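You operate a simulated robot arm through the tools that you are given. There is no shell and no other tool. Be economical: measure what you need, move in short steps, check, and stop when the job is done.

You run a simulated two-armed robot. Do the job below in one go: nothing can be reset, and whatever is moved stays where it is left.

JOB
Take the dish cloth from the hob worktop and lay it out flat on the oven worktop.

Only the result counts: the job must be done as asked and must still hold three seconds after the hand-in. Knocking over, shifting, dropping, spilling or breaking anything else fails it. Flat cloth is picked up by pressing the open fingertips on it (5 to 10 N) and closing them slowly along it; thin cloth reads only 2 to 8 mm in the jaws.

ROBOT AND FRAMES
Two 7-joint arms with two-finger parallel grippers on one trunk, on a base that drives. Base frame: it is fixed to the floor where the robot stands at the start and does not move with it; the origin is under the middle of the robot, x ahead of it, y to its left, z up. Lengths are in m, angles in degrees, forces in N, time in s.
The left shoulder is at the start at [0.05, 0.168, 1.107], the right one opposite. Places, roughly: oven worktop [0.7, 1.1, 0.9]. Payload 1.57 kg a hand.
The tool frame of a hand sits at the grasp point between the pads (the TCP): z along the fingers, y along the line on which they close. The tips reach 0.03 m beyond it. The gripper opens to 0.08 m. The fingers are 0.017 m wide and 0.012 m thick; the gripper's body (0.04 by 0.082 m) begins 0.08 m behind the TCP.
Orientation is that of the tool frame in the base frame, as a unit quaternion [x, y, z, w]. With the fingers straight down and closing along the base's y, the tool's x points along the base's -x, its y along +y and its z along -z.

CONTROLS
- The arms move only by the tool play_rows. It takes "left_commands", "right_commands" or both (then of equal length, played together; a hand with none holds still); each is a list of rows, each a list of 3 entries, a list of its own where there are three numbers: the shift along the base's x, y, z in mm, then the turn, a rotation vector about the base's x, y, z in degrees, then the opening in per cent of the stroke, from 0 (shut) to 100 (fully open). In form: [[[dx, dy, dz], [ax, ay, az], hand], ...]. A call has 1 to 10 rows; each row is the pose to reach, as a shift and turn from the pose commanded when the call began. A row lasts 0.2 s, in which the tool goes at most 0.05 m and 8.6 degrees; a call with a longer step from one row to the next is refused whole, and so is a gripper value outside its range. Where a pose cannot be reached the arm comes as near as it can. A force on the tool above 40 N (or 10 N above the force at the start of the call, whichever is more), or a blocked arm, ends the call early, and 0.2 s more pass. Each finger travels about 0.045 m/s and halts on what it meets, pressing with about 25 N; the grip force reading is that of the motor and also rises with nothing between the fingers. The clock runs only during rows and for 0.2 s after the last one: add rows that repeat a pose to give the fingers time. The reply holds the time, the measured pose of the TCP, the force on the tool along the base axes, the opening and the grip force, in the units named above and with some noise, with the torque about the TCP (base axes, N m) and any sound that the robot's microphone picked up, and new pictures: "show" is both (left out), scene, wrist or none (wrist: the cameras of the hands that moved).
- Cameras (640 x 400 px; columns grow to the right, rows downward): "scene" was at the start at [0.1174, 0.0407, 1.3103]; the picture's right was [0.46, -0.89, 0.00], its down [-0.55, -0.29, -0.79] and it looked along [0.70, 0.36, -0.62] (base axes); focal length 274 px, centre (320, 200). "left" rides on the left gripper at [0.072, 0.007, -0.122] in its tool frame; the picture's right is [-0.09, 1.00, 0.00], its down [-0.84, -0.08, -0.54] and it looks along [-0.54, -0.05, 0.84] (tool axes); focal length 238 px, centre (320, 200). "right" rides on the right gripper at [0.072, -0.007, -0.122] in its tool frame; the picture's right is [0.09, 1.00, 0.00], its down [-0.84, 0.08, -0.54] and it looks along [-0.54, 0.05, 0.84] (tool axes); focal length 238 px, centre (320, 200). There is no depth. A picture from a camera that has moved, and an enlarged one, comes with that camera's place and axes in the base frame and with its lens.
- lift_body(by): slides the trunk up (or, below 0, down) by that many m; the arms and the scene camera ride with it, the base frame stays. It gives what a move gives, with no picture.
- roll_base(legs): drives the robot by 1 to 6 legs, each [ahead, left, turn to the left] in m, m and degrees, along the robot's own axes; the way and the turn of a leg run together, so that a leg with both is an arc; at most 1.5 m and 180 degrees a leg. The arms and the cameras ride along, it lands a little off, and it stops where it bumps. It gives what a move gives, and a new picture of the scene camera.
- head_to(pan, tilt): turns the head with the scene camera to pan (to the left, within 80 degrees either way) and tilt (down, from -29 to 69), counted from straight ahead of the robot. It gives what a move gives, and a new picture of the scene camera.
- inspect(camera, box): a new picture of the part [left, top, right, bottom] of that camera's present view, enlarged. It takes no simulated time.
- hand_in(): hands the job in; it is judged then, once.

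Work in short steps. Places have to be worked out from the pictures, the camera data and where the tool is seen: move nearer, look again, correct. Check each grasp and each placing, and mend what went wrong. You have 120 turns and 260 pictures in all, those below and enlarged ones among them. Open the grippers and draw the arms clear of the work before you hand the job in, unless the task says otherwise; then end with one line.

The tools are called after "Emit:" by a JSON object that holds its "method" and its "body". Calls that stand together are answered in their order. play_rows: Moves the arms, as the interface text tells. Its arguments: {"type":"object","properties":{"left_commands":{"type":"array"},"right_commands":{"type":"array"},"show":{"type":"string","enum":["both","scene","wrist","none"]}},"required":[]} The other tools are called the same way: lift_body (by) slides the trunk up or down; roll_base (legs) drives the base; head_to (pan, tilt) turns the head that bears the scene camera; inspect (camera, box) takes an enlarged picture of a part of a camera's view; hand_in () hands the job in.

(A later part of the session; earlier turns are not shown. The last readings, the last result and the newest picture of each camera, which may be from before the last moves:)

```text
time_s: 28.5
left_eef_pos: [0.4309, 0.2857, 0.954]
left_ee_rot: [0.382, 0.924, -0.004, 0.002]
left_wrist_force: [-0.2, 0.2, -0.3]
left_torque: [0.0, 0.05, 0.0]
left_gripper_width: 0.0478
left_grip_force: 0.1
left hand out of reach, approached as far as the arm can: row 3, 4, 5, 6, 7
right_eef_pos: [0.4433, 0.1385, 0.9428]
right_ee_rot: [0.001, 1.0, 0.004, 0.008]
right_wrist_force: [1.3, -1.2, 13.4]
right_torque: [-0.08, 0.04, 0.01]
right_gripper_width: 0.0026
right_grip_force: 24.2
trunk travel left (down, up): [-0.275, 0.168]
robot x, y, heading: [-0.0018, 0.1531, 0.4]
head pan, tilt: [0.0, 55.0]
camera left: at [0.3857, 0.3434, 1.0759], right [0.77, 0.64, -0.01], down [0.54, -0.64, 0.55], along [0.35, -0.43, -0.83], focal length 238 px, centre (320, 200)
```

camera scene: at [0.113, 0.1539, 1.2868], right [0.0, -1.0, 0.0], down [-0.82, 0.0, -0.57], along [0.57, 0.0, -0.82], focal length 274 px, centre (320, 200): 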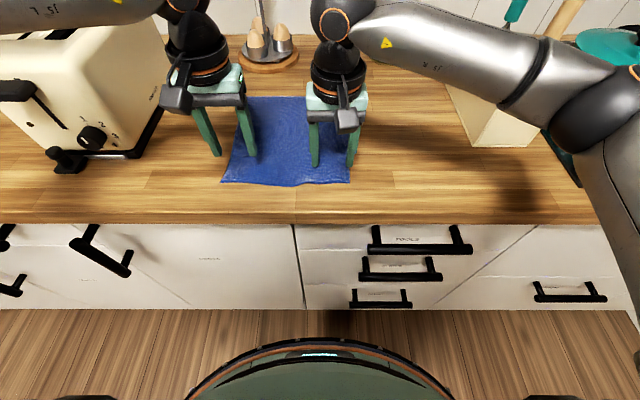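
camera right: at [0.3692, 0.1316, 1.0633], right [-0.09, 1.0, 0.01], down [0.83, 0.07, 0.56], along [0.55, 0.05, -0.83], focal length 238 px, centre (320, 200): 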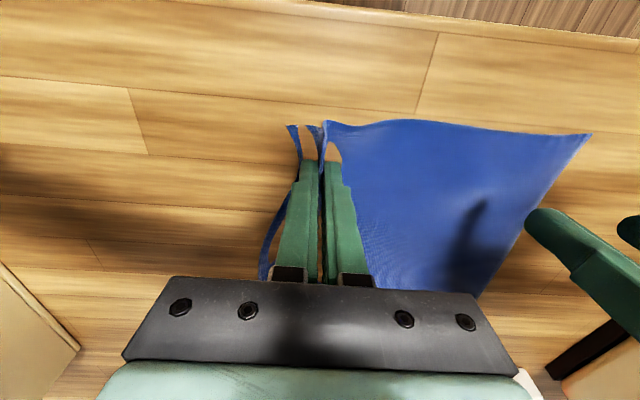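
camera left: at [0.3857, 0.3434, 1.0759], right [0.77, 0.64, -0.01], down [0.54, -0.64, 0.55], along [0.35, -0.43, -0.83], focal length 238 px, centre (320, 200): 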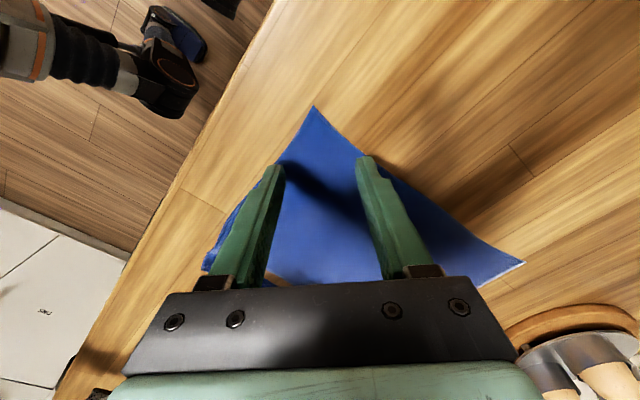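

The jaws now cross the corner nicely, but ~1 cm more inward is needed. I move the right hand 22 mm left (making slack, slightly raised), then shift the base 22 mm right so the cloth stays put while the left arm gains reach.

Emit:
{"method": "play_rows", "body": {"left_commands": [[[0, 0, 10], [0, 0, 0], 60], [[0, 0, 15], [0, 0, 0], 50], [[0, 0, 15], [0, 0, 0], 50], [[0, 0, 15], [0, 0, 0], 50]], "right_commands": [[[0, 0, 10], [0, 0, 0], 0], [[0, 8, 15], [0, 0, 0], 0], [[0, 16, 15], [0, 0, 0], 0], [[0, 22, 15], [0, 0, 0], 0]], "show": "none"}}

Emit:
{"method": "roll_base", "body": {"legs": [[0, -0.022, 0]]}}

Emit:
{"method": "inspect", "body": {"camera": "left", "box": [0, 0, 640, 400]}}

```text
time_s: 29.5
left_eef_pos: [0.4315, 0.2852, 0.9701]
left_ee_rot: [0.382, 0.924, -0.004, 0.002]
left_wrist_force: [-0.3, 0.0, 1.0]
left_torque: [0.0, 0.03, -0.01]
left_gripper_width: 0.0401
left_grip_force: 0.1
right_eef_pos: [0.442, 0.1618, 0.9557]
right_ee_rot: [0.002, 1.0, 0.004, 0.007]
right_wrist_force: [0.8, -0.4, -0.5]
right_torque: [-0.02, -0.02, 0.01]
right_gripper_width: 0.0024
right_grip_force: 23.5
trunk travel left (down, up): [-0.275, 0.168]
robot x, y, heading: [0.0003, 0.1566, 0.1]
head pan, tilt: [0.0, 55.0]
```

```text
time_s: 30.3
left_eef_pos: [0.4338, 0.2631, 0.9711]
left_ee_rot: [0.382, 0.924, -0.003, 0.002]
left_wrist_force: [1.0, 0.7, 0.5]
left_torque: [0.01, 0.02, 0.02]
left_gripper_width: 0.04
left_grip_force: 0.1
right_eef_pos: [0.4425, 0.1392, 0.9552]
right_ee_rot: [0.001, 1.0, 0.003, 0.008]
right_wrist_force: [-0.6, -0.3, -0.3]
right_torque: [0.02, 0.0, 0.0]
right_gripper_width: 0.0024
right_grip_force: 24.1
trunk travel left (down, up): [-0.275, 0.168]
robot x, y, heading: [0.0031, 0.1323, 0.3]
head pan, tilt: [0.0, 55.0]
camera scene: at [0.113, 0.131, 1.2868], right [0.0, -1.0, 0.0], down [-0.82, 0.0, -0.57], along [0.57, 0.0, -0.82], focal length 274 px, centre (320, 200)
```

scene: 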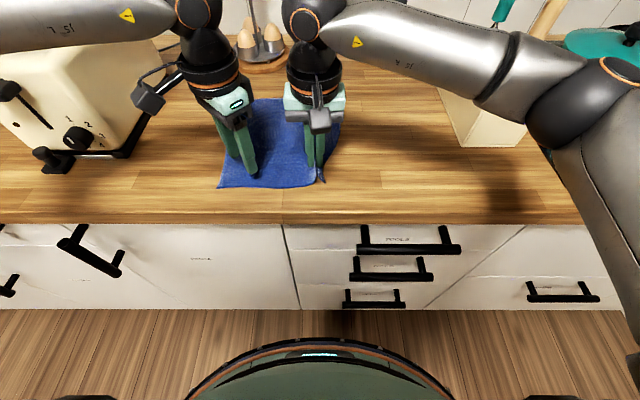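

```text
1.00 times, centred on (320, 200) of left
camera zoom: at [0.3869, 0.3194, 1.091], right [0.77, 0.64, -0.01], down [0.54, -0.64, 0.55], along [0.35, -0.42, -0.84], focal length 238 px, centre (320, 200)
```

zoom: 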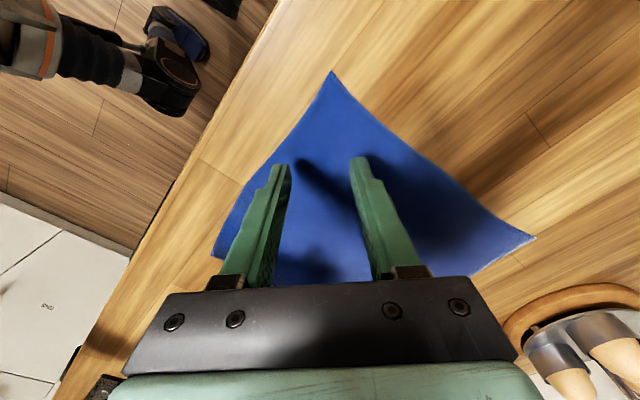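

Corner is at about (0.40,0.312); I move the left hand to ≈(0.43,0.28) and lower to just above contact.

Emit:
{"method": "play_rows", "body": {"left_commands": [[[-3, 10, -10], [0, 0, 0], 50], [[-6, 19, -20], [0, 0, 0], 50], [[-6, 19, -26], [0, 0, 0], 50], [[-6, 19, -26], [0, 0, 0], 50]], "show": "wrist"}}

```text
time_s: 31.3
left_eef_pos: [0.4271, 0.2836, 0.9426]
left_ee_rot: [0.382, 0.924, -0.006, 0.001]
left_wrist_force: [-0.4, -0.4, 0.5]
left_torque: [-0.04, -0.02, 0.02]
left_gripper_width: 0.0401
left_grip_force: 0.0
right_eef_pos: [0.442, 0.1394, 0.9558]
right_ee_rot: [0.001, 1.0, 0.005, 0.007]
right_wrist_force: [0.2, 0.6, -0.2]
right_torque: [0.0, -0.02, 0.04]
right_gripper_width: 0.0027
right_grip_force: 23.7
trunk travel left (down, up): [-0.275, 0.168]
robot x, y, heading: [-0.0005, 0.1331, -0.1]
head pan, tilt: [0.0, 55.0]
camera left: at [0.3815, 0.3394, 1.0643], right [0.77, 0.64, -0.01], down [0.54, -0.64, 0.55], along [0.35, -0.42, -0.84], focal length 238 px, centre (320, 200)
```

left: 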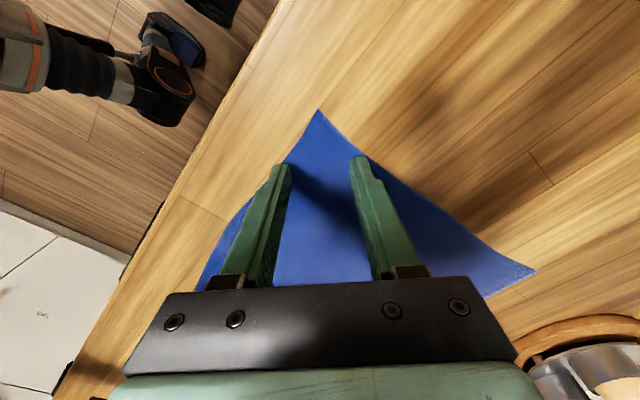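

Slightly too near the corner; I move 7 mm inward and descend in small steps to feel contact.

Emit:
{"method": "play_rows", "body": {"left_commands": [[[6, -7, 2], [0, 0, 0], 50], [[6, -7, 1], [0, 0, 0], 50], [[6, -7, -1], [0, 0, 0], 50], [[6, -7, -2], [0, 0, 0], 50], [[6, -7, -2], [0, 0, 0], 50]], "show": "wrist"}}

```text
time_s: 32.5
left_eef_pos: [0.4324, 0.2748, 0.9423]
left_ee_rot: [0.381, 0.924, -0.004, 0.002]
left_wrist_force: [-0.5, 1.2, 1.3]
left_torque: [0.01, -0.01, 0.03]
left_gripper_width: 0.0397
left_grip_force: 0.1
right_eef_pos: [0.4426, 0.1399, 0.9563]
right_ee_rot: [0.001, 1.0, 0.004, 0.007]
right_wrist_force: [-0.2, 0.3, 0.1]
right_torque: [0.0, 0.04, -0.01]
right_gripper_width: 0.0023
right_grip_force: 24.1
trunk travel left (down, up): [-0.275, 0.168]
robot x, y, heading: [0.0022, 0.1324, 0.0]
head pan, tilt: [0.0, 55.0]
camera left: at [0.3874, 0.3323, 1.0632], right [0.77, 0.64, -0.01], down [0.54, -0.64, 0.55], along [0.35, -0.42, -0.84], focal length 238 px, centre (320, 200)
```

left: 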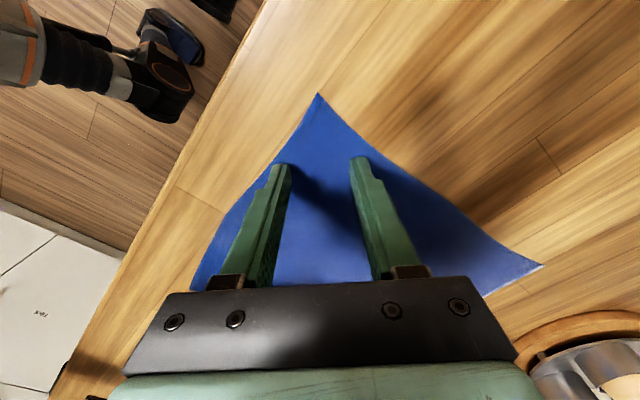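

Well placed with both fingers inside the corner. I press a little and start closing.

Emit:
{"method": "play_rows", "body": {"left_commands": [[[0, 0, -1.5], [0, 0, 0], 50], [[0, 0, -2.5], [0, 0, 0], 50], [[0, 0, -2.5], [0, 0, 0], 46], [[0, 0, -2.5], [0, 0, 0], 42]], "show": "wrist"}}

```text
time_s: 33.5
left_eef_pos: [0.4323, 0.2752, 0.9414]
left_ee_rot: [0.382, 0.924, -0.003, 0.004]
left_wrist_force: [2.0, 0.9, 19.5]
left_torque: [0.25, -0.13, 0.0]
left_gripper_width: 0.0328
left_grip_force: 0.0
right_eef_pos: [0.4424, 0.1391, 0.957]
right_ee_rot: [0.001, 1.0, 0.004, 0.008]
right_wrist_force: [0.7, -0.4, -0.4]
right_torque: [-0.01, -0.01, 0.0]
right_gripper_width: 0.0025
right_grip_force: 23.3
trunk travel left (down, up): [-0.275, 0.168]
robot x, y, heading: [0.0003, 0.1315, 0.2]
head pan, tilt: [0.0, 55.0]
camera left: at [0.3867, 0.3317, 1.0625], right [0.77, 0.64, 0.0], down [0.54, -0.64, 0.55], along [0.35, -0.43, -0.83], focal length 238 px, centre (320, 200)
```

left: 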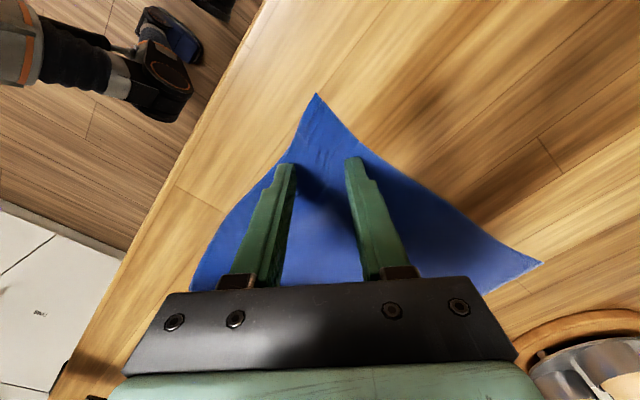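

19 N – I ease 1.5 mm to bring it near 10 N and keep closing.

Emit:
{"method": "play_rows", "body": {"left_commands": [[[0, 0, 1.3], [0, 0, 0], 39], [[0, 0, 1.3], [0, 0, 0], 36], [[0, 0, 1.3], [0, 0, 0], 33], [[0, 0, 1.3], [0, 0, 0], 30], [[0, 0, 1.3], [0, 0, 0], 27]], "show": "wrist"}}

```text
time_s: 34.7
left_eef_pos: [0.4314, 0.2739, 0.9421]
left_ee_rot: [0.382, 0.924, -0.004, 0.003]
left_wrist_force: [0.4, -0.4, 18.2]
left_torque: [0.15, -0.09, -0.03]
left_gripper_width: 0.0218
left_grip_force: 0.6
right_eef_pos: [0.4414, 0.1407, 0.9559]
right_ee_rot: [0.001, 1.0, 0.004, 0.009]
right_wrist_force: [-0.7, 1.2, 0.7]
right_torque: [0.01, 0.0, 0.0]
right_gripper_width: 0.0023
right_grip_force: 23.5
trunk travel left (down, up): [-0.275, 0.168]
robot x, y, heading: [0.0024, 0.1299, 0.0]
head pan, tilt: [0.0, 55.0]
camera left: at [0.386, 0.332, 1.0627], right [0.77, 0.64, 0.0], down [0.54, -0.64, 0.55], along [0.35, -0.42, -0.84], focal length 238 px, centre (320, 200)
```

left: 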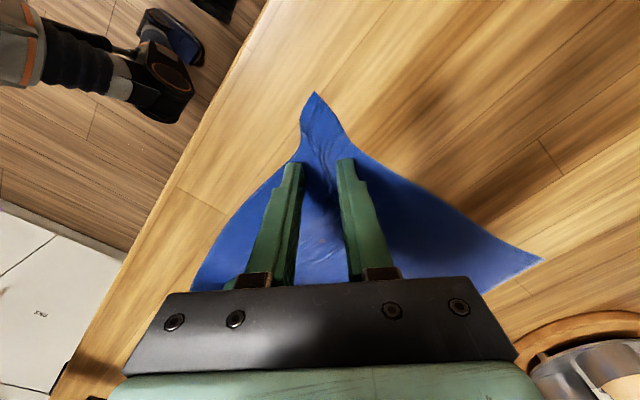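

The fold is forming. Continue closing with a bit less force.

Emit:
{"method": "play_rows", "body": {"left_commands": [[[0, 0, 0.7], [0, 0, 0], 24], [[0, 0, 0.7], [0, 0, 0], 20], [[0, 0, 0.7], [0, 0, 0], 16], [[0, 0, 0.7], [0, 0, 0], 12], [[0, 0, 0.7], [0, 0, 0], 8], [[0, 0, 0.7], [0, 0, 0], 4], [[0, 0, 0.7], [0, 0, 0], 0], [[0, 0, 0.7], [0, 0, 0], 0]], "show": "wrist"}}

```text
time_s: 36.5
left_eef_pos: [0.4322, 0.2761, 0.9418]
left_ee_rot: [0.382, 0.924, -0.004, 0.002]
left_wrist_force: [-0.2, -1.0, 11.4]
left_torque: [0.01, 0.02, 0.03]
left_gripper_width: 0.0
left_grip_force: 21.5
right_eef_pos: [0.443, 0.1395, 0.9556]
right_ee_rot: [0.001, 1.0, 0.003, 0.008]
right_wrist_force: [-0.4, 0.5, 0.5]
right_torque: [0.04, 0.01, -0.03]
right_gripper_width: 0.0024
right_grip_force: 24.4
trunk travel left (down, up): [-0.275, 0.168]
robot x, y, heading: [0.0021, 0.128, 0.2]
head pan, tilt: [0.0, 55.0]
camera left: at [0.3863, 0.3327, 1.0629], right [0.77, 0.64, 0.0], down [0.54, -0.64, 0.55], along [0.35, -0.42, -0.84], focal length 238 px, centre (320, 200)
```

left: 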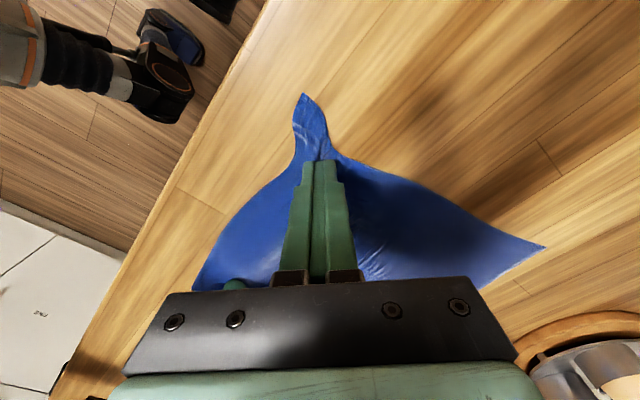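

Left reads 0 – fold was too low. I reopen wider (62%) and go further in from the corner.

Emit:
{"method": "play_rows", "body": {"left_commands": [[[0, 0, 12], [0, 0, 0], 0], [[3, -4, 14], [0, 0, 0], 20], [[6, -8, 14], [0, 0, 0], 40], [[6, -8, 14], [0, 0, 0], 62], [[6, -8, 14], [0, 0, 0], 62]], "show": "wrist"}}

```text
time_s: 37.7
left_eef_pos: [0.4378, 0.2676, 0.9548]
left_ee_rot: [0.382, 0.924, -0.005, 0.002]
left_wrist_force: [0.1, 0.4, -0.4]
left_torque: [0.01, -0.02, -0.04]
left_gripper_width: 0.0498
left_grip_force: 0.1
right_eef_pos: [0.4432, 0.1397, 0.9554]
right_ee_rot: [0.001, 1.0, 0.004, 0.007]
right_wrist_force: [-0.1, -0.3, 0.5]
right_torque: [-0.02, 0.04, -0.04]
right_gripper_width: 0.0025
right_grip_force: 24.1
trunk travel left (down, up): [-0.275, 0.168]
robot x, y, heading: [0.0013, 0.1319, 0.1]
head pan, tilt: [0.0, 55.0]
camera left: at [0.3924, 0.3248, 1.0766], right [0.77, 0.64, -0.01], down [0.54, -0.64, 0.55], along [0.35, -0.43, -0.84], focal length 238 px, centre (320, 200)
```

left: 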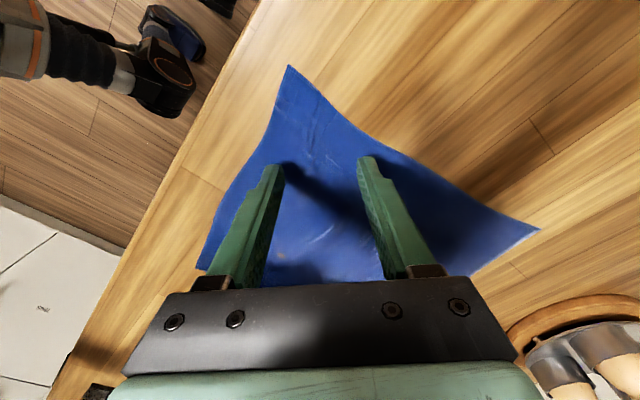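

Good spread. I shift 5 mm toward the cloth centre-line and descend to contact.

Emit:
{"method": "play_rows", "body": {"left_commands": [[[-3, -4, -5], [0, 0, 0], 62], [[-3, -4, -10], [0, 0, 0], 62], [[-3, -4, -13], [0, 0, 0], 62], [[-3, -4, -14], [0, 0, 0], 62], [[-3, -4, -14], [0, 0, 0], 62]], "show": "none"}}

```text
time_s: 38.9
left_eef_pos: [0.4324, 0.2661, 0.9433]
left_ee_rot: [0.382, 0.924, -0.005, 0.003]
left_wrist_force: [0.2, -0.1, -0.2]
left_torque: [-0.02, 0.04, 0.01]
left_gripper_width: 0.0496
left_grip_force: 0.1
left hand out of reach, approached as far as the arm can: row 1, 2, 3, 4, 5
right_eef_pos: [0.4422, 0.1398, 0.9546]
right_ee_rot: [0.001, 1.0, 0.004, 0.008]
right_wrist_force: [0.3, 0.1, -0.1]
right_torque: [0.01, -0.01, 0.03]
right_gripper_width: 0.0025
right_grip_force: 24.2
trunk travel left (down, up): [-0.275, 0.168]
robot x, y, heading: [0.0034, 0.1332, 0.1]
head pan, tilt: [0.0, 55.0]
```

Not yet touching; down 1.5 mm and begin closing.

Emit:
{"method": "play_rows", "body": {"left_commands": [[[0, 0, -1.5], [0, 0, 0], 62], [[0, 0, -2], [0, 0, 0], 62], [[0, 0, -2], [0, 0, 0], 58], [[0, 0, -2], [0, 0, 0], 54]], "show": "wrist"}}

```text
time_s: 39.9
left_eef_pos: [0.4328, 0.2667, 0.9419]
left_ee_rot: [0.382, 0.924, -0.005, 0.005]
left_wrist_force: [1.4, 0.0, 12.7]
left_torque: [0.18, -0.15, -0.04]
left_gripper_width: 0.0428
left_grip_force: 0.0
right_eef_pos: [0.4428, 0.14, 0.9574]
right_ee_rot: [0.0, 1.0, 0.004, 0.008]
right_wrist_force: [1.0, 0.3, -0.5]
right_torque: [-0.01, 0.0, 0.0]
right_gripper_width: 0.0023
right_grip_force: 24.1
trunk travel left (down, up): [-0.275, 0.168]
robot x, y, heading: [-0.0025, 0.1327, 0.2]
head pan, tilt: [0.0, 55.0]
camera left: at [0.3869, 0.3242, 1.0626], right [0.77, 0.64, 0.0], down [0.54, -0.64, 0.55], along [0.35, -0.43, -0.83], focal length 238 px, centre (320, 200)
```

left: 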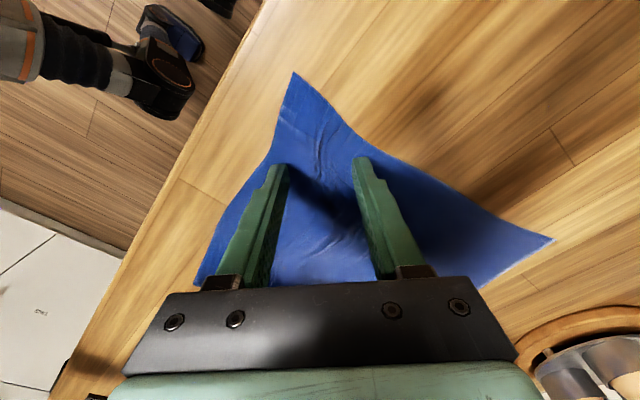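

12.7 N and the fold is starting; I keep closing slowly, easing 0.5 mm.

Emit:
{"method": "play_rows", "body": {"left_commands": [[[0, 0, 0], [0, 0, 0], 50], [[0, 0, 0], [0, 0, 0], 46], [[0, 0, 0], [0, 0, 0], 42], [[0, 0, 0], [0, 0, 0], 38], [[0, 0, 0], [0, 0, 0], 34], [[0, 0, 0], [0, 0, 0], 30]], "show": "wrist"}}

```text
time_s: 41.3
left_eef_pos: [0.4315, 0.2667, 0.9407]
left_ee_rot: [0.381, 0.924, -0.004, 0.003]
left_wrist_force: [2.8, 0.6, 21.4]
left_torque: [0.19, -0.17, 0.01]
left_gripper_width: 0.025
left_grip_force: 2.0
right_eef_pos: [0.4418, 0.1395, 0.9564]
right_ee_rot: [0.002, 1.0, 0.004, 0.008]
right_wrist_force: [0.0, 1.3, 0.0]
right_torque: [0.02, -0.01, -0.01]
right_gripper_width: 0.0025
right_grip_force: 23.9
trunk travel left (down, up): [-0.275, 0.168]
robot x, y, heading: [-0.0008, 0.1297, -0.1]
head pan, tilt: [0.0, 55.0]
camera left: at [0.3862, 0.324, 1.0625], right [0.77, 0.64, 0.0], down [0.54, -0.64, 0.55], along [0.35, -0.43, -0.83], focal length 238 px, centre (320, 200)
```

left: 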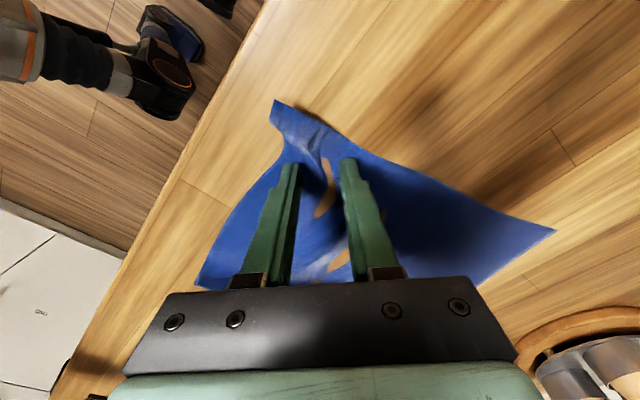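

Force has risen to 21 N; ease 1.2 mm and keep closing.

Emit:
{"method": "play_rows", "body": {"left_commands": [[[0, 0, 1.2], [0, 0, 0], 26], [[0, 0, 1.2], [0, 0, 0], 22], [[0, 0, 1.2], [0, 0, 0], 18], [[0, 0, 1.2], [0, 0, 0], 14], [[0, 0, 1.2], [0, 0, 0], 10], [[0, 0, 1.2], [0, 0, 0], 6], [[0, 0, 1.2], [0, 0, 0], 2], [[0, 0, 1.2], [0, 0, 0], 0], [[0, 0, 1.2], [0, 0, 0], 0]], "show": "wrist"}}

```text
time_s: 43.3
left_eef_pos: [0.432, 0.2658, 0.9422]
left_ee_rot: [0.382, 0.924, -0.005, 0.004]
left_wrist_force: [-1.2, -11.6, 14.4]
left_torque: [-0.39, 0.06, 0.04]
left_gripper_width: 0.0025
left_grip_force: 23.9
right_eef_pos: [0.4414, 0.1393, 0.9559]
right_ee_rot: [0.001, 1.0, 0.004, 0.008]
right_wrist_force: [0.0, 12.2, -1.3]
right_torque: [0.35, 0.03, -0.11]
right_gripper_width: 0.0023
right_grip_force: 23.7
trunk travel left (down, up): [-0.275, 0.168]
robot x, y, heading: [-0.0001, 0.1303, 0.5]
head pan, tilt: [0.0, 55.0]
camera left: at [0.3861, 0.3234, 1.0627], right [0.77, 0.64, -0.01], down [0.54, -0.64, 0.55], along [0.35, -0.43, -0.83], focal length 238 px, centre (320, 200)
```

left: 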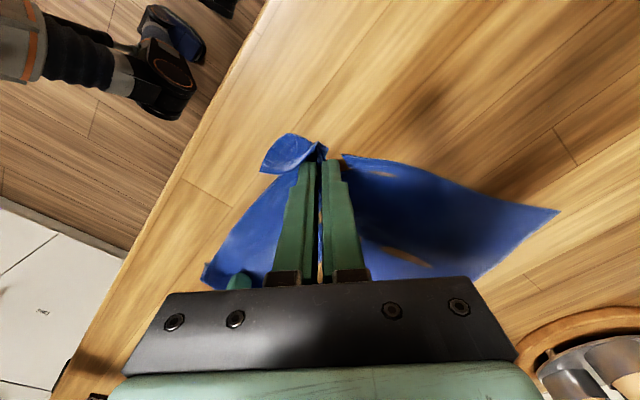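

Both grips hold (2.5 and 2.3 mm), with the edge taut (12 N) between them. I relax the right 5 mm and lift both together.

Emit:
{"method": "play_rows", "body": {"left_commands": [[[0, 0, 5], [0, 0, 0], 0], [[0, 0, 25], [0, 0, 0], 0], [[-5, 0, 50], [0, 0, 0], 0], [[-15, 0, 75], [0, 0, 0], 0], [[-25, 0, 100], [0, 0, 0], 0], [[-35, 0, 125], [0, 0, 0], 0], [[-45, 0, 150], [0, 0, 0], 0], [[-45, 0, 150], [0, 0, 0], 0]], "right_commands": [[[0, 5, 0], [0, 0, 0], 0], [[0, 5, 10], [0, 0, 0], 0], [[-5, 5, 35], [0, 0, 0], 0], [[-15, 5, 60], [0, 0, 0], 0], [[-25, 5, 85], [0, 0, 0], 0], [[-35, 5, 110], [0, 0, 0], 0], [[-45, 5, 135], [0, 0, 0], 0], [[-45, 5, 135], [0, 0, 0], 0]], "show": "both"}}

```text
time_s: 45.1
left_eef_pos: [0.3892, 0.2678, 1.0902]
left_ee_rot: [0.382, 0.924, -0.005, 0.002]
left_wrist_force: [-0.6, -4.3, -0.5]
left_torque: [-0.14, 0.01, -0.05]
left_gripper_width: 0.0025
left_grip_force: 23.4
right_eef_pos: [0.3971, 0.1436, 1.0899]
right_ee_rot: [0.001, 1.0, 0.003, 0.007]
right_wrist_force: [0.1, 3.5, 0.3]
right_torque: [0.11, -0.02, -0.02]
right_gripper_width: 0.0023
right_grip_force: 24.0
trunk travel left (down, up): [-0.275, 0.168]
robot x, y, heading: [0.002, 0.1304, -0.0]
head pan, tilt: [0.0, 55.0]
camera scene: at [0.1132, 0.1317, 1.2868], right [0.0, -1.0, 0.0], down [-0.82, 0.0, -0.57], along [0.57, 0.0, -0.82], focal length 274 px, centre (320, 200)
camera right: at [0.3252, 0.1373, 1.2133], right [-0.09, 1.0, 0.01], down [0.83, 0.07, 0.55], along [0.55, 0.05, -0.83], focal length 238 px, centre (320, 200)
camera left: at [0.3428, 0.3246, 1.2116], right [0.77, 0.64, -0.01], down [0.54, -0.64, 0.55], along [0.35, -0.42, -0.84], focal length 238 px, centre (320, 200)
```

scene: 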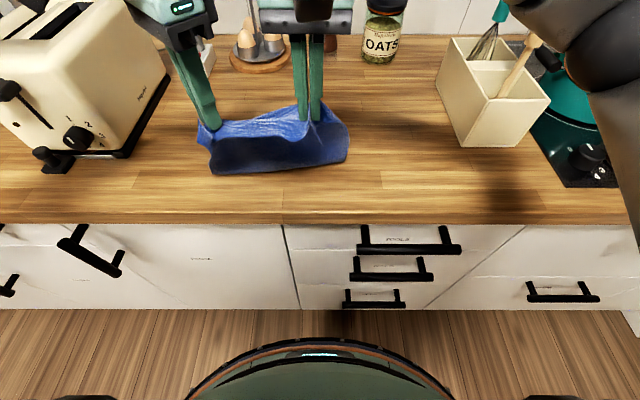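
right: 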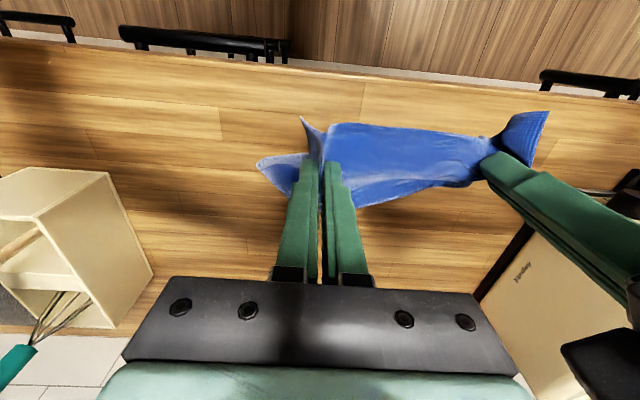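
left: 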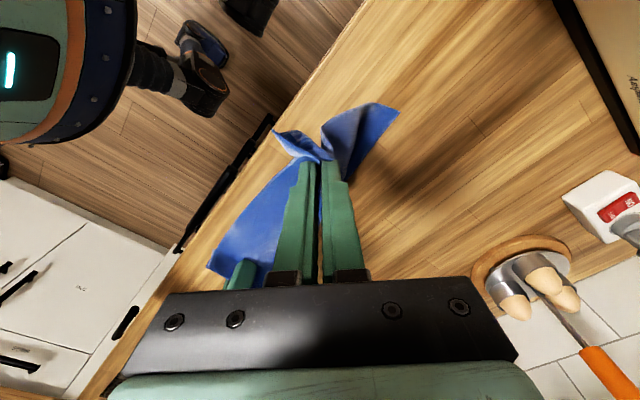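

The cloth hangs from both hands. I raise and draw it back so it clears everything, then check before driving.

Emit:
{"method": "play_rows", "body": {"left_commands": [[[-12, 0, 20], [0, 0, 0], 0], [[-24, 0, 40], [0, 0, 0], 0], [[-36, 0, 60], [0, 0, 0], 0], [[-48, 0, 80], [0, 0, 0], 0], [[-60, 0, 100], [0, 0, 0], 0], [[-70, 0, 120], [0, 0, 0], 0], [[-80, 0, 140], [0, 0, 0], 0], [[-80, 0, 140], [0, 0, 0], 0]], "right_commands": [[[-12, 0, 20], [0, 0, 0], 0], [[-24, 0, 40], [0, 0, 0], 0], [[-36, 0, 60], [0, 0, 0], 0], [[-48, 0, 80], [0, 0, 0], 0], [[-60, 0, 100], [0, 0, 0], 0], [[-70, 0, 120], [0, 0, 0], 0], [[-80, 0, 140], [0, 0, 0], 0], [[-80, 0, 140], [0, 0, 0], 0]], "show": "scene"}}

```text
time_s: 46.9
left_eef_pos: [0.3063, 0.2713, 1.2301]
left_ee_rot: [0.38, 0.925, -0.007, 0.003]
left_wrist_force: [0.0, -8.0, 0.0]
left_torque: [-0.25, -0.04, 0.01]
left_gripper_width: 0.0026
left_grip_force: 23.8
left hand out of reach, approached as far as the arm can: row 7, 8
right_eef_pos: [0.3187, 0.1458, 1.2307]
right_ee_rot: [0.0, 1.0, 0.004, 0.007]
right_wrist_force: [0.1, 7.5, 0.4]
right_torque: [0.24, 0.01, -0.07]
right_gripper_width: 0.0025
right_grip_force: 23.7
trunk travel left (down, up): [-0.275, 0.168]
robot x, y, heading: [0.0015, 0.13, -0.0]
head pan, tilt: [0.0, 55.0]
camera scene: at [0.1135, 0.1317, 1.2867], right [0.0, -1.0, 0.0], down [-0.82, 0.0, -0.57], along [0.57, 0.0, -0.82], focal length 274 px, centre (320, 200)
```

scene: 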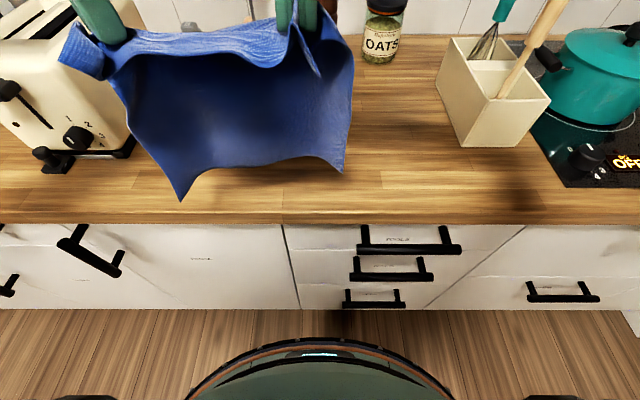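

Cloth hangs at x≈0.31, clear of the toaster (starts x≈0.45). I relieve tension by 3 mm and drive left 0.81 m toward the free oven worktop.

Emit:
{"method": "play_rows", "body": {"right_commands": [[[0, 3, 0], [0, 0, 0], 0], [[-8, 4, 0], [0, 0, 0], 0]], "show": "none"}}

Emit:
{"method": "roll_base", "body": {"legs": [[0, 0.4, 0]]}}

```text
time_s: 47.5
left_eef_pos: [0.3061, 0.2724, 1.2303]
left_ee_rot: [0.38, 0.925, -0.005, 0.003]
left_wrist_force: [0.3, -3.0, 0.3]
left_torque: [-0.09, -0.01, 0.02]
left_gripper_width: 0.0023
left_grip_force: 23.8
right_eef_pos: [0.3098, 0.1501, 1.2299]
right_ee_rot: [0.001, 1.0, 0.003, 0.008]
right_wrist_force: [0.4, 4.2, 0.5]
right_torque: [0.12, -0.01, -0.04]
right_gripper_width: 0.0024
right_grip_force: 23.8
trunk travel left (down, up): [-0.275, 0.168]
robot x, y, heading: [0.0032, 0.1323, -0.0]
head pan, tilt: [0.0, 55.0]
```

```text
time_s: 50.0
left_eef_pos: [0.3051, 0.6661, 1.2308]
left_ee_rot: [0.38, 0.925, -0.006, 0.003]
left_wrist_force: [0.0, -2.7, -0.6]
left_torque: [-0.11, -0.01, 0.04]
left_gripper_width: 0.0026
left_grip_force: 24.4
right_eef_pos: [0.3074, 0.5438, 1.2307]
right_ee_rot: [0.001, 1.0, 0.003, 0.007]
right_wrist_force: [0.0, 3.2, 0.0]
right_torque: [0.07, 0.0, -0.06]
right_gripper_width: 0.0027
right_grip_force: 23.7
trunk travel left (down, up): [-0.275, 0.168]
robot x, y, heading: [-0.0002, 0.5247, 0.2]
head pan, tilt: [0.0, 55.0]
camera scene: at [0.1119, 0.5264, 1.2868], right [0.0, -1.0, 0.0], down [-0.82, 0.0, -0.57], along [0.57, 0.0, -0.82], focal length 274 px, centre (320, 200)
```

scene: 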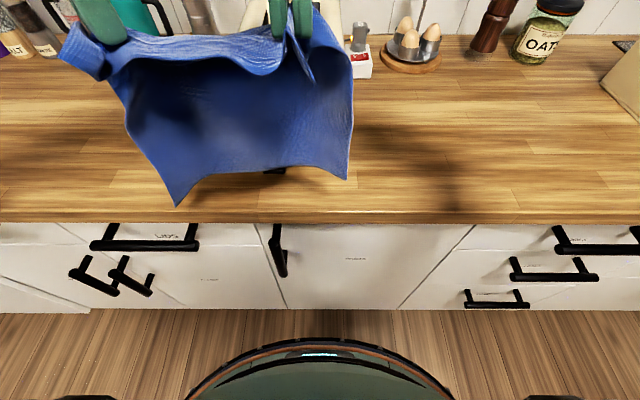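

Safe so far; the toaster is behind the cloth. I drive the remaining 0.42 m left.

Emit:
{"method": "roll_base", "body": {"legs": [[0, 0.4, 0]]}}

Emit:
{"method": "head_to", "body": {"pan": 25, "tilt": 45}}

```text
time_s: 52.5
left_eef_pos: [0.3015, 1.0614, 1.2315]
left_ee_rot: [0.377, 0.926, -0.006, 0.003]
left_wrist_force: [0.6, -2.6, -0.5]
left_torque: [-0.06, 0.03, -0.02]
left_gripper_width: 0.0023
left_grip_force: 24.3
right_eef_pos: [0.3049, 0.9382, 1.2307]
right_ee_rot: [-0.003, 1.0, 0.003, 0.007]
right_wrist_force: [0.3, 3.7, 0.3]
right_torque: [0.09, 0.01, -0.01]
right_gripper_width: 0.0024
right_grip_force: 23.9
trunk travel left (down, up): [-0.275, 0.168]
robot x, y, heading: [-0.0065, 0.9175, 0.5]
head pan, tilt: [0.0, 55.0]
camera scene: at [0.1091, 0.9195, 1.2868], right [0.01, -1.0, 0.0], down [-0.82, -0.01, -0.57], along [0.57, 0.01, -0.82], focal length 274 px, centre (320, 200)
```

scene: 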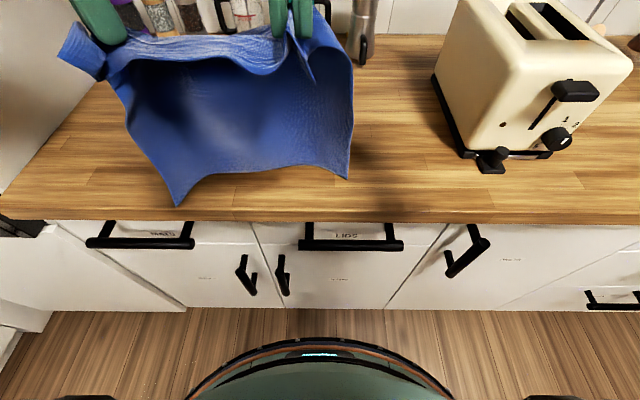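

```text
time_s: 53.4
left_eef_pos: [0.3012, 1.0609, 1.2301]
left_ee_rot: [0.377, 0.926, -0.006, 0.002]
left_wrist_force: [-0.1, -2.7, -0.6]
left_torque: [-0.08, 0.02, 0.0]
left_gripper_width: 0.0024
left_grip_force: 24.0
right_eef_pos: [0.3048, 0.9389, 1.23]
right_ee_rot: [-0.003, 1.0, 0.005, 0.007]
right_wrist_force: [0.6, 2.6, 0.2]
right_torque: [0.06, 0.0, -0.04]
right_gripper_width: 0.0025
right_grip_force: 24.0
trunk travel left (down, up): [-0.275, 0.168]
robot x, y, heading: [-0.0007, 0.9182, 0.4]
head pan, tilt: [25.0, 45.0]
camera scene: at [0.1104, 0.9534, 1.3002], right [0.43, -0.9, 0.0], down [-0.64, -0.31, -0.71], along [0.64, 0.3, -0.71], focal length 274 px, centre (320, 200)
```

scene: 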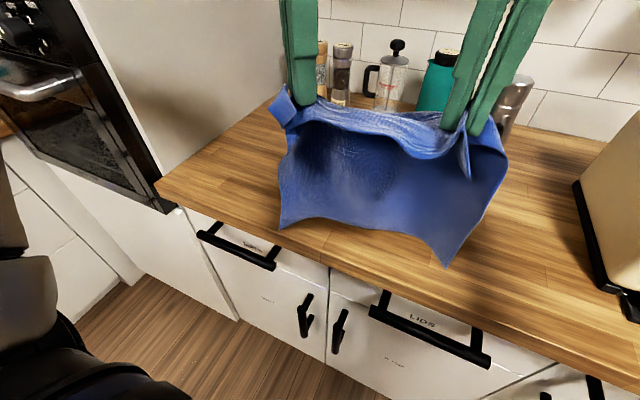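

The oven worktop is free from y≈0.66 to 1.45; back items sit at x≈0.9+. I extend both hands forward together to place the hanging far edge out over the worktop.

Emit:
{"method": "play_rows", "body": {"left_commands": [[[25, 0, 0], [0, 0, 0], 0], [[50, 0, 0], [0, 0, 0], 0], [[75, 0, 0], [0, 0, 0], 0], [[100, 0, 0], [0, 0, 0], 0], [[125, 0, 0], [0, 0, 0], 0], [[150, 0, 0], [0, 0, 0], 0], [[175, 0, 0], [0, 0, 0], 0], [[200, 0, 0], [0, 0, 0], 0], [[225, 0, 0], [0, 0, 0], 0], [[250, 0, 0], [0, 0, 0], 0]], "right_commands": [[[25, 0, 0], [0, 0, 0], 0], [[50, 0, 0], [0, 0, 0], 0], [[75, 0, 0], [0, 0, 0], 0], [[100, 0, 0], [0, 0, 0], 0], [[125, 0, 0], [0, 0, 0], 0], [[150, 0, 0], [0, 0, 0], 0], [[175, 0, 0], [0, 0, 0], 0], [[200, 0, 0], [0, 0, 0], 0], [[225, 0, 0], [0, 0, 0], 0], [[250, 0, 0], [0, 0, 0], 0]], "show": "scene"}}

```text
time_s: 55.5
left_eef_pos: [0.4283, 1.109, 1.169]
left_ee_rot: [0.375, 0.927, -0.003, 0.003]
left_wrist_force: [0.5, -0.4, -0.1]
left_torque: [0.05, -0.04, 0.03]
left_gripper_width: 0.0001
left_grip_force: 21.4
left hand out of reach, approached as far as the arm can: row 1, 2, 3, 4, 5, 6, 7, 8, 9, 10
right_eef_pos: [0.4906, 0.9011, 1.2074]
right_ee_rot: [0.001, 1.0, 0.003, 0.008]
right_wrist_force: [0.0, -1.0, 0.3]
right_torque: [0.0, -0.02, -0.01]
right_gripper_width: 0.0024
right_grip_force: 24.0
right hand out of reach, approached as far as the arm can: row 6, 7, 8, 9, 10
trunk travel left (down, up): [-0.275, 0.168]
robot x, y, heading: [-0.0027, 0.9175, 0.6]
head pan, tilt: [25.0, 45.0]
camera scene: at [0.11, 0.952, 1.3004], right [0.43, -0.9, 0.0], down [-0.64, -0.3, -0.71], along [0.64, 0.31, -0.71], focal length 274 px, centre (320, 200)
```

scene: 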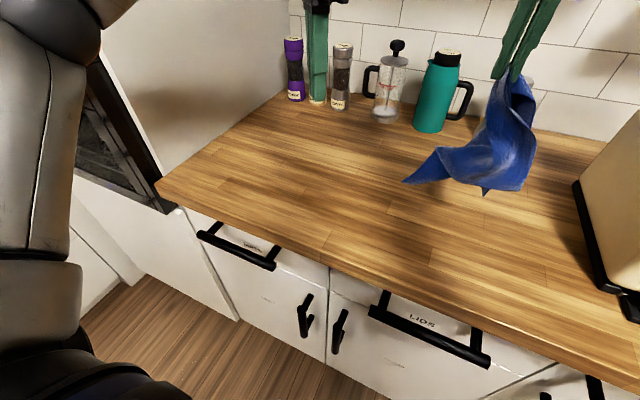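

The left hand lost its corner because it ran out of reach; the right still holds. New plan: lay the cloth with the right hand by a diagonal lowering drag, then unfold it on the worktop. First I draw the left hand back, open.

Emit:
{"method": "play_rows", "body": {"left_commands": [[[-30, 10, 0], [0, 0, 0], 0], [[-60, 20, 0], [0, 0, 0], 0], [[-90, 30, 0], [0, 0, 0], 20], [[-120, 40, 0], [0, 0, 0], 40], [[-150, 60, 0], [0, 0, 0], 60], [[-180, 80, 0], [0, 0, 0], 60], [[-200, 100, 0], [0, 0, 0], 60]], "show": "none"}}

Emit:
{"method": "roll_base", "body": {"legs": [[0, 0.1, 0]]}}

```text
time_s: 57.1
left_eef_pos: [0.2249, 1.207, 1.1702]
left_ee_rot: [0.377, 0.926, -0.006, 0.003]
left_wrist_force: [0.6, -0.1, 0.7]
left_torque: [0.01, 0.0, 0.0]
left_gripper_width: 0.048
left_grip_force: 0.1
right_eef_pos: [0.4892, 0.9045, 1.2052]
right_ee_rot: [-0.003, 1.0, 0.003, 0.008]
right_wrist_force: [0.5, 0.3, 0.2]
right_torque: [-0.02, 0.02, -0.01]
right_gripper_width: 0.0022
right_grip_force: 24.3
trunk travel left (down, up): [-0.275, 0.168]
robot x, y, heading: [-0.0047, 0.9174, 0.6]
head pan, tilt: [25.0, 45.0]
```

```text
time_s: 58.3
left_eef_pos: [0.2242, 1.3069, 1.1714]
left_ee_rot: [0.376, 0.926, -0.006, 0.003]
left_wrist_force: [0.4, 0.7, 0.4]
left_torque: [0.0, 0.0, 0.0]
left_gripper_width: 0.0479
left_grip_force: 0.0
right_eef_pos: [0.4885, 1.0053, 1.2058]
right_ee_rot: [-0.004, 1.0, 0.003, 0.008]
right_wrist_force: [-0.8, 0.9, 0.2]
right_torque: [-0.02, 0.04, 0.01]
right_gripper_width: 0.0024
right_grip_force: 23.6
trunk travel left (down, up): [-0.275, 0.168]
robot x, y, heading: [-0.0049, 1.0134, 0.7]
head pan, tilt: [25.0, 45.0]
camera scene: at [0.1092, 1.0525, 1.3002], right [0.43, -0.9, 0.0], down [-0.64, -0.31, -0.71], along [0.64, 0.31, -0.71], focal length 274 px, centre (320, 200)
```

scene: 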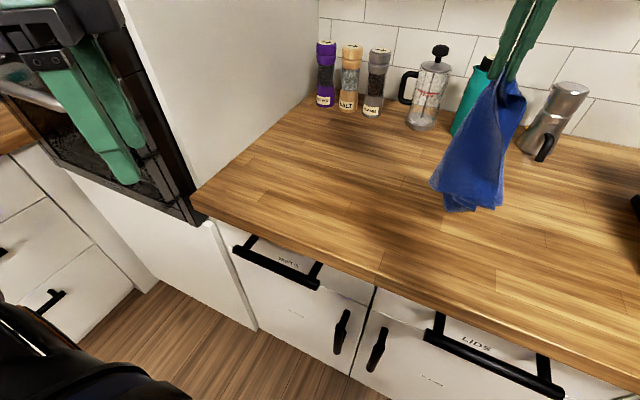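

Cloth hangs by one corner with free worktop below. I lower diagonally toward the robot and right so it lays out along its diagonal.

Emit:
{"method": "play_rows", "body": {"right_commands": [[[-5, -10, -28], [0, 0, 0], 0], [[-10, -20, -56], [0, 0, 0], 0], [[-18, -38, -84], [0, 0, 0], 0], [[-26, -58, -112], [0, 0, 0], 0], [[-36, -80, -140], [0, 0, 0], 0], [[-46, -102, -168], [0, 0, 0], 0], [[-56, -124, -196], [0, 0, 0], 0]], "show": "scene"}}

```text
time_s: 59.9
left_eef_pos: [0.2242, 1.3043, 1.1707]
left_ee_rot: [0.377, 0.926, -0.005, 0.004]
left_wrist_force: [-0.6, -0.6, 0.0]
left_torque: [0.0, -0.01, -0.02]
left_gripper_width: 0.048
left_grip_force: 0.1
right_eef_pos: [0.4345, 0.8792, 1.0101]
right_ee_rot: [-0.004, 1.0, 0.003, 0.008]
right_wrist_force: [0.3, -0.3, 0.8]
right_torque: [0.0, -0.01, -0.03]
right_gripper_width: 0.0024
right_grip_force: 23.9
trunk travel left (down, up): [-0.275, 0.168]
robot x, y, heading: [-0.0027, 1.0137, 0.9]
head pan, tilt: [25.0, 45.0]
camera scene: at [0.1092, 1.0512, 1.3003], right [0.43, -0.9, 0.0], down [-0.64, -0.31, -0.71], along [0.64, 0.31, -0.71], focal length 274 px, centre (320, 200)
```

scene: 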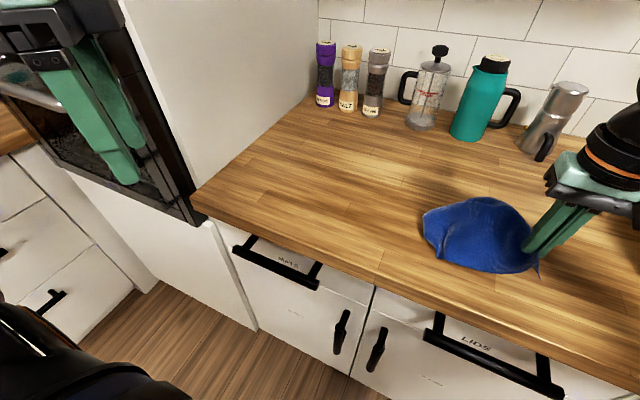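

It is draping down to the left of the hand. Continue lowering while pulling right, to ≈(0.42,0.80,0.95).

Emit:
{"method": "play_rows", "body": {"right_commands": [[[-3, -20, -16], [0, 0, 0], 0], [[-6, -40, -32], [0, 0, 0], 0], [[-9, -60, -48], [0, 0, 0], 0], [[-12, -80, -60], [0, 0, 0], 0], [[-12, -80, -60], [0, 0, 0], 0]], "show": "both"}}

```text
time_s: 61.1
left_eef_pos: [0.2238, 1.3048, 1.1702]
left_ee_rot: [0.377, 0.926, -0.005, 0.004]
left_wrist_force: [0.2, 0.4, 0.6]
left_torque: [-0.03, 0.01, 0.04]
left_gripper_width: 0.0479
left_grip_force: 0.0
right_eef_pos: [0.4199, 0.7982, 0.9489]
right_ee_rot: [-0.003, 1.0, 0.004, 0.007]
right_wrist_force: [0.7, 0.7, 0.9]
right_torque: [0.0, 0.0, 0.02]
right_gripper_width: 0.0023
right_grip_force: 24.2
trunk travel left (down, up): [-0.275, 0.168]
robot x, y, heading: [-0.006, 1.0157, 0.8]
head pan, tilt: [25.0, 45.0]
camera scene: at [0.1092, 1.0518, 1.3003], right [0.43, -0.9, 0.0], down [-0.64, -0.31, -0.71], along [0.64, 0.31, -0.71], focal length 274 px, centre (320, 200)
camera right: at [0.3473, 0.7914, 1.0708], right [-0.1, 1.0, 0.01], down [0.83, 0.08, 0.56], along [0.55, 0.06, -0.83], focal length 238 px, centre (320, 200)
```

scene: 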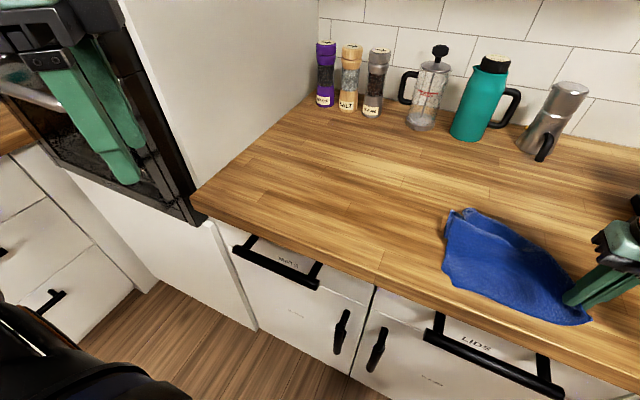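
right: 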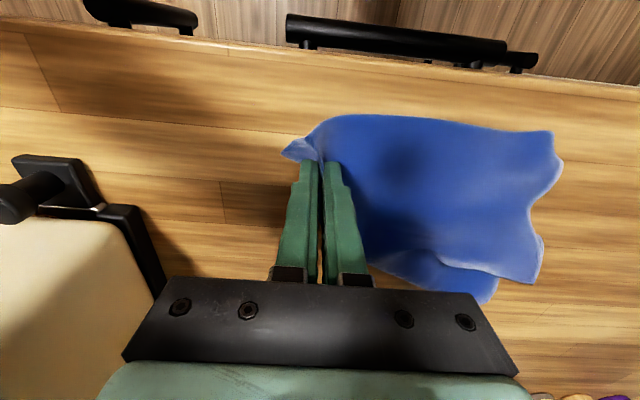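

The cloth lies mostly spread, with one fold on the far side. I lower to the surface, open, and lift away to look.

Emit:
{"method": "play_rows", "body": {"right_commands": [[[0, 0, -5], [0, 0, 0], 0], [[0, 0, -5], [0, 0, 0], 20], [[0, 0, -5], [0, 0, 0], 40], [[0, 0, 0], [0, 0, 0], 45], [[0, 0, 30], [0, 0, 0], 45], [[-10, 0, 70], [0, 0, 0], 45], [[-20, -20, 110], [0, 0, 0], 45], [[-30, -40, 150], [0, 0, 0], 45]], "show": "none"}}

Emit:
{"method": "head_to", "body": {"pan": -15, "tilt": 52}}

```text
time_s: 62.9
left_eef_pos: [0.2246, 1.3052, 1.1711]
left_ee_rot: [0.376, 0.927, -0.005, 0.003]
left_wrist_force: [-0.3, -0.1, 0.0]
left_torque: [-0.02, -0.01, -0.01]
left_gripper_width: 0.0481
left_grip_force: 0.0
right_eef_pos: [0.3884, 0.7593, 1.0993]
right_ee_rot: [-0.004, 1.0, 0.004, 0.007]
right_wrist_force: [0.3, 0.9, -0.5]
right_torque: [0.0, 0.0, 0.03]
right_gripper_width: 0.0362
right_grip_force: 0.1
trunk travel left (down, up): [-0.275, 0.168]
robot x, y, heading: [-0.004, 1.0162, 0.8]
head pan, tilt: [25.0, 45.0]
```

```text
time_s: 64.0
left_eef_pos: [0.2247, 1.3043, 1.1717]
left_ee_rot: [0.376, 0.927, -0.005, 0.005]
left_wrist_force: [0.5, 0.4, 1.2]
left_torque: [-0.03, -0.03, -0.01]
left_gripper_width: 0.0481
left_grip_force: 0.1
right_eef_pos: [0.3888, 0.7612, 1.0982]
right_ee_rot: [-0.004, 1.0, 0.004, 0.008]
right_wrist_force: [-0.9, 0.3, 0.2]
right_torque: [-0.02, 0.02, 0.02]
right_gripper_width: 0.0359
right_grip_force: 0.1
trunk travel left (down, up): [-0.275, 0.168]
robot x, y, heading: [-0.0061, 1.014, 0.7]
head pan, tilt: [-15.0, 52.0]
camera scene: at [0.1087, 0.9979, 1.2907], right [-0.25, -0.97, 0.0], down [-0.76, 0.19, -0.62], along [0.6, -0.15, -0.79], focal length 274 px, centre (320, 200)
```

scene: 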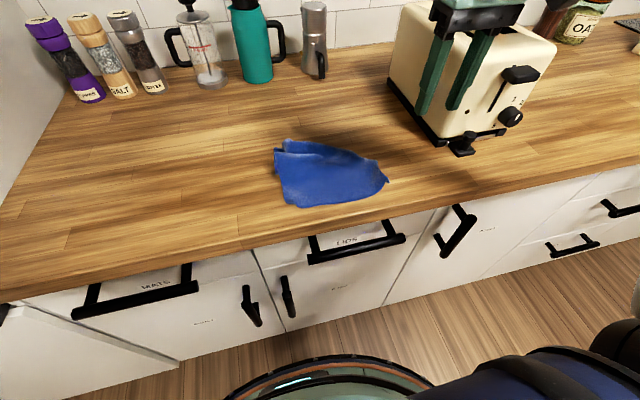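

Emit:
{"method": "inspect", "body": {"camera": "scene", "box": [250, 120, 410, 220]}}

Emit:
{"method": "inspect", "body": {"camera": "right", "box": [0, 0, 640, 400]}}

```text
4.00 times, centred on (330, 170) of scene
camera zoom: at [0.1087, 0.9979, 1.2907], right [-0.25, -0.97, 0.0], down [-0.76, 0.19, -0.62], along [0.6, -0.15, -0.79], focal length 1096 px, centre (280, 320)
```

zoom: 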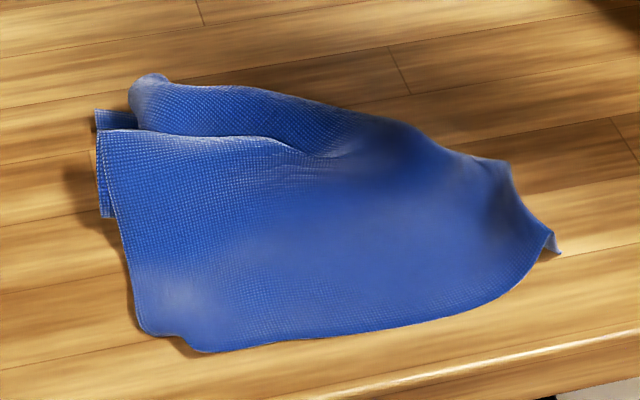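

```text
1.00 times, centred on (320, 200) of right
camera zoom: at [0.3162, 0.7524, 1.2206], right [-0.1, 1.0, 0.01], down [0.83, 0.08, 0.56], along [0.55, 0.06, -0.83], focal length 238 px, centre (320, 200)
```

zoom: 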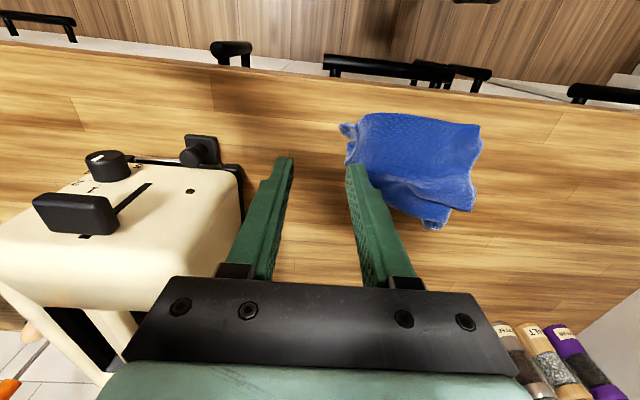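

The cloth is folded roughly in half (footprint x 0.39–0.57, y 0.80–0.99). I bring the right wrist camera over it for a close look at the layers.

Emit:
{"method": "play_rows", "body": {"right_commands": [[[-12, 35, 5], [0, 0, 0], 45], [[-25, 70, 10], [0, 0, 0], 45], [[-38, 105, 10], [0, 0, 0], 45], [[-50, 140, 10], [0, 0, 0], 45]], "show": "wrist"}}

Emit:
{"method": "inspect", "body": {"camera": "right", "box": [160, 60, 480, 260]}}

```text
time_s: 65.0
left_eef_pos: [0.2247, 1.3048, 1.1699]
left_ee_rot: [0.376, 0.927, -0.006, 0.004]
left_wrist_force: [0.8, 0.4, 0.2]
left_torque: [-0.01, 0.04, 0.03]
left_gripper_width: 0.0481
left_grip_force: 0.0
right_eef_pos: [0.3391, 0.9008, 1.1107]
right_ee_rot: [-0.004, 1.0, 0.003, 0.008]
right_wrist_force: [0.1, 0.8, 0.0]
right_torque: [0.02, 0.02, 0.02]
right_gripper_width: 0.0361
right_grip_force: 0.0
trunk travel left (down, up): [-0.275, 0.168]
robot x, y, heading: [-0.0044, 1.0157, 1.0]
head pan, tilt: [-15.0, 52.0]
camera right: at [0.2659, 0.8931, 1.232], right [-0.1, 1.0, 0.01], down [0.83, 0.08, 0.56], along [0.55, 0.06, -0.83], focal length 238 px, centre (320, 200)
```

right: 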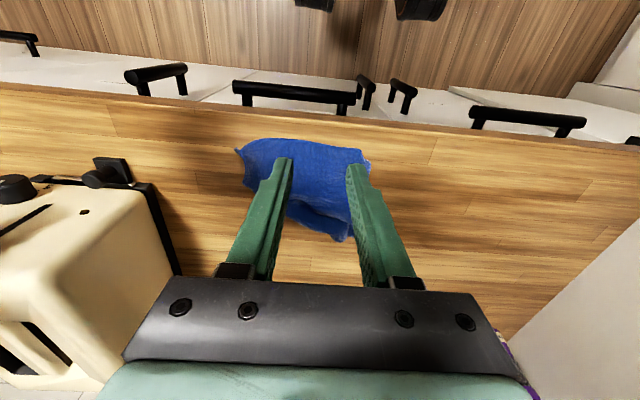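

```text
2.00 times, centred on (320, 160) of right
camera zoom: at [0.2659, 0.8931, 1.232], right [-0.1, 1.0, 0.01], down [0.83, 0.08, 0.56], along [0.55, 0.06, -0.83], focal length 477 px, centre (320, 280)
```

zoom: 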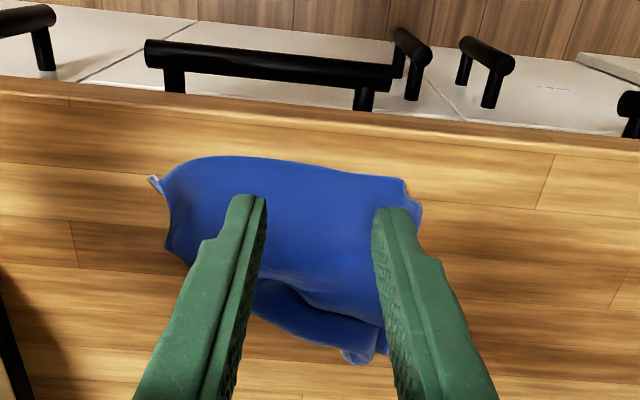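

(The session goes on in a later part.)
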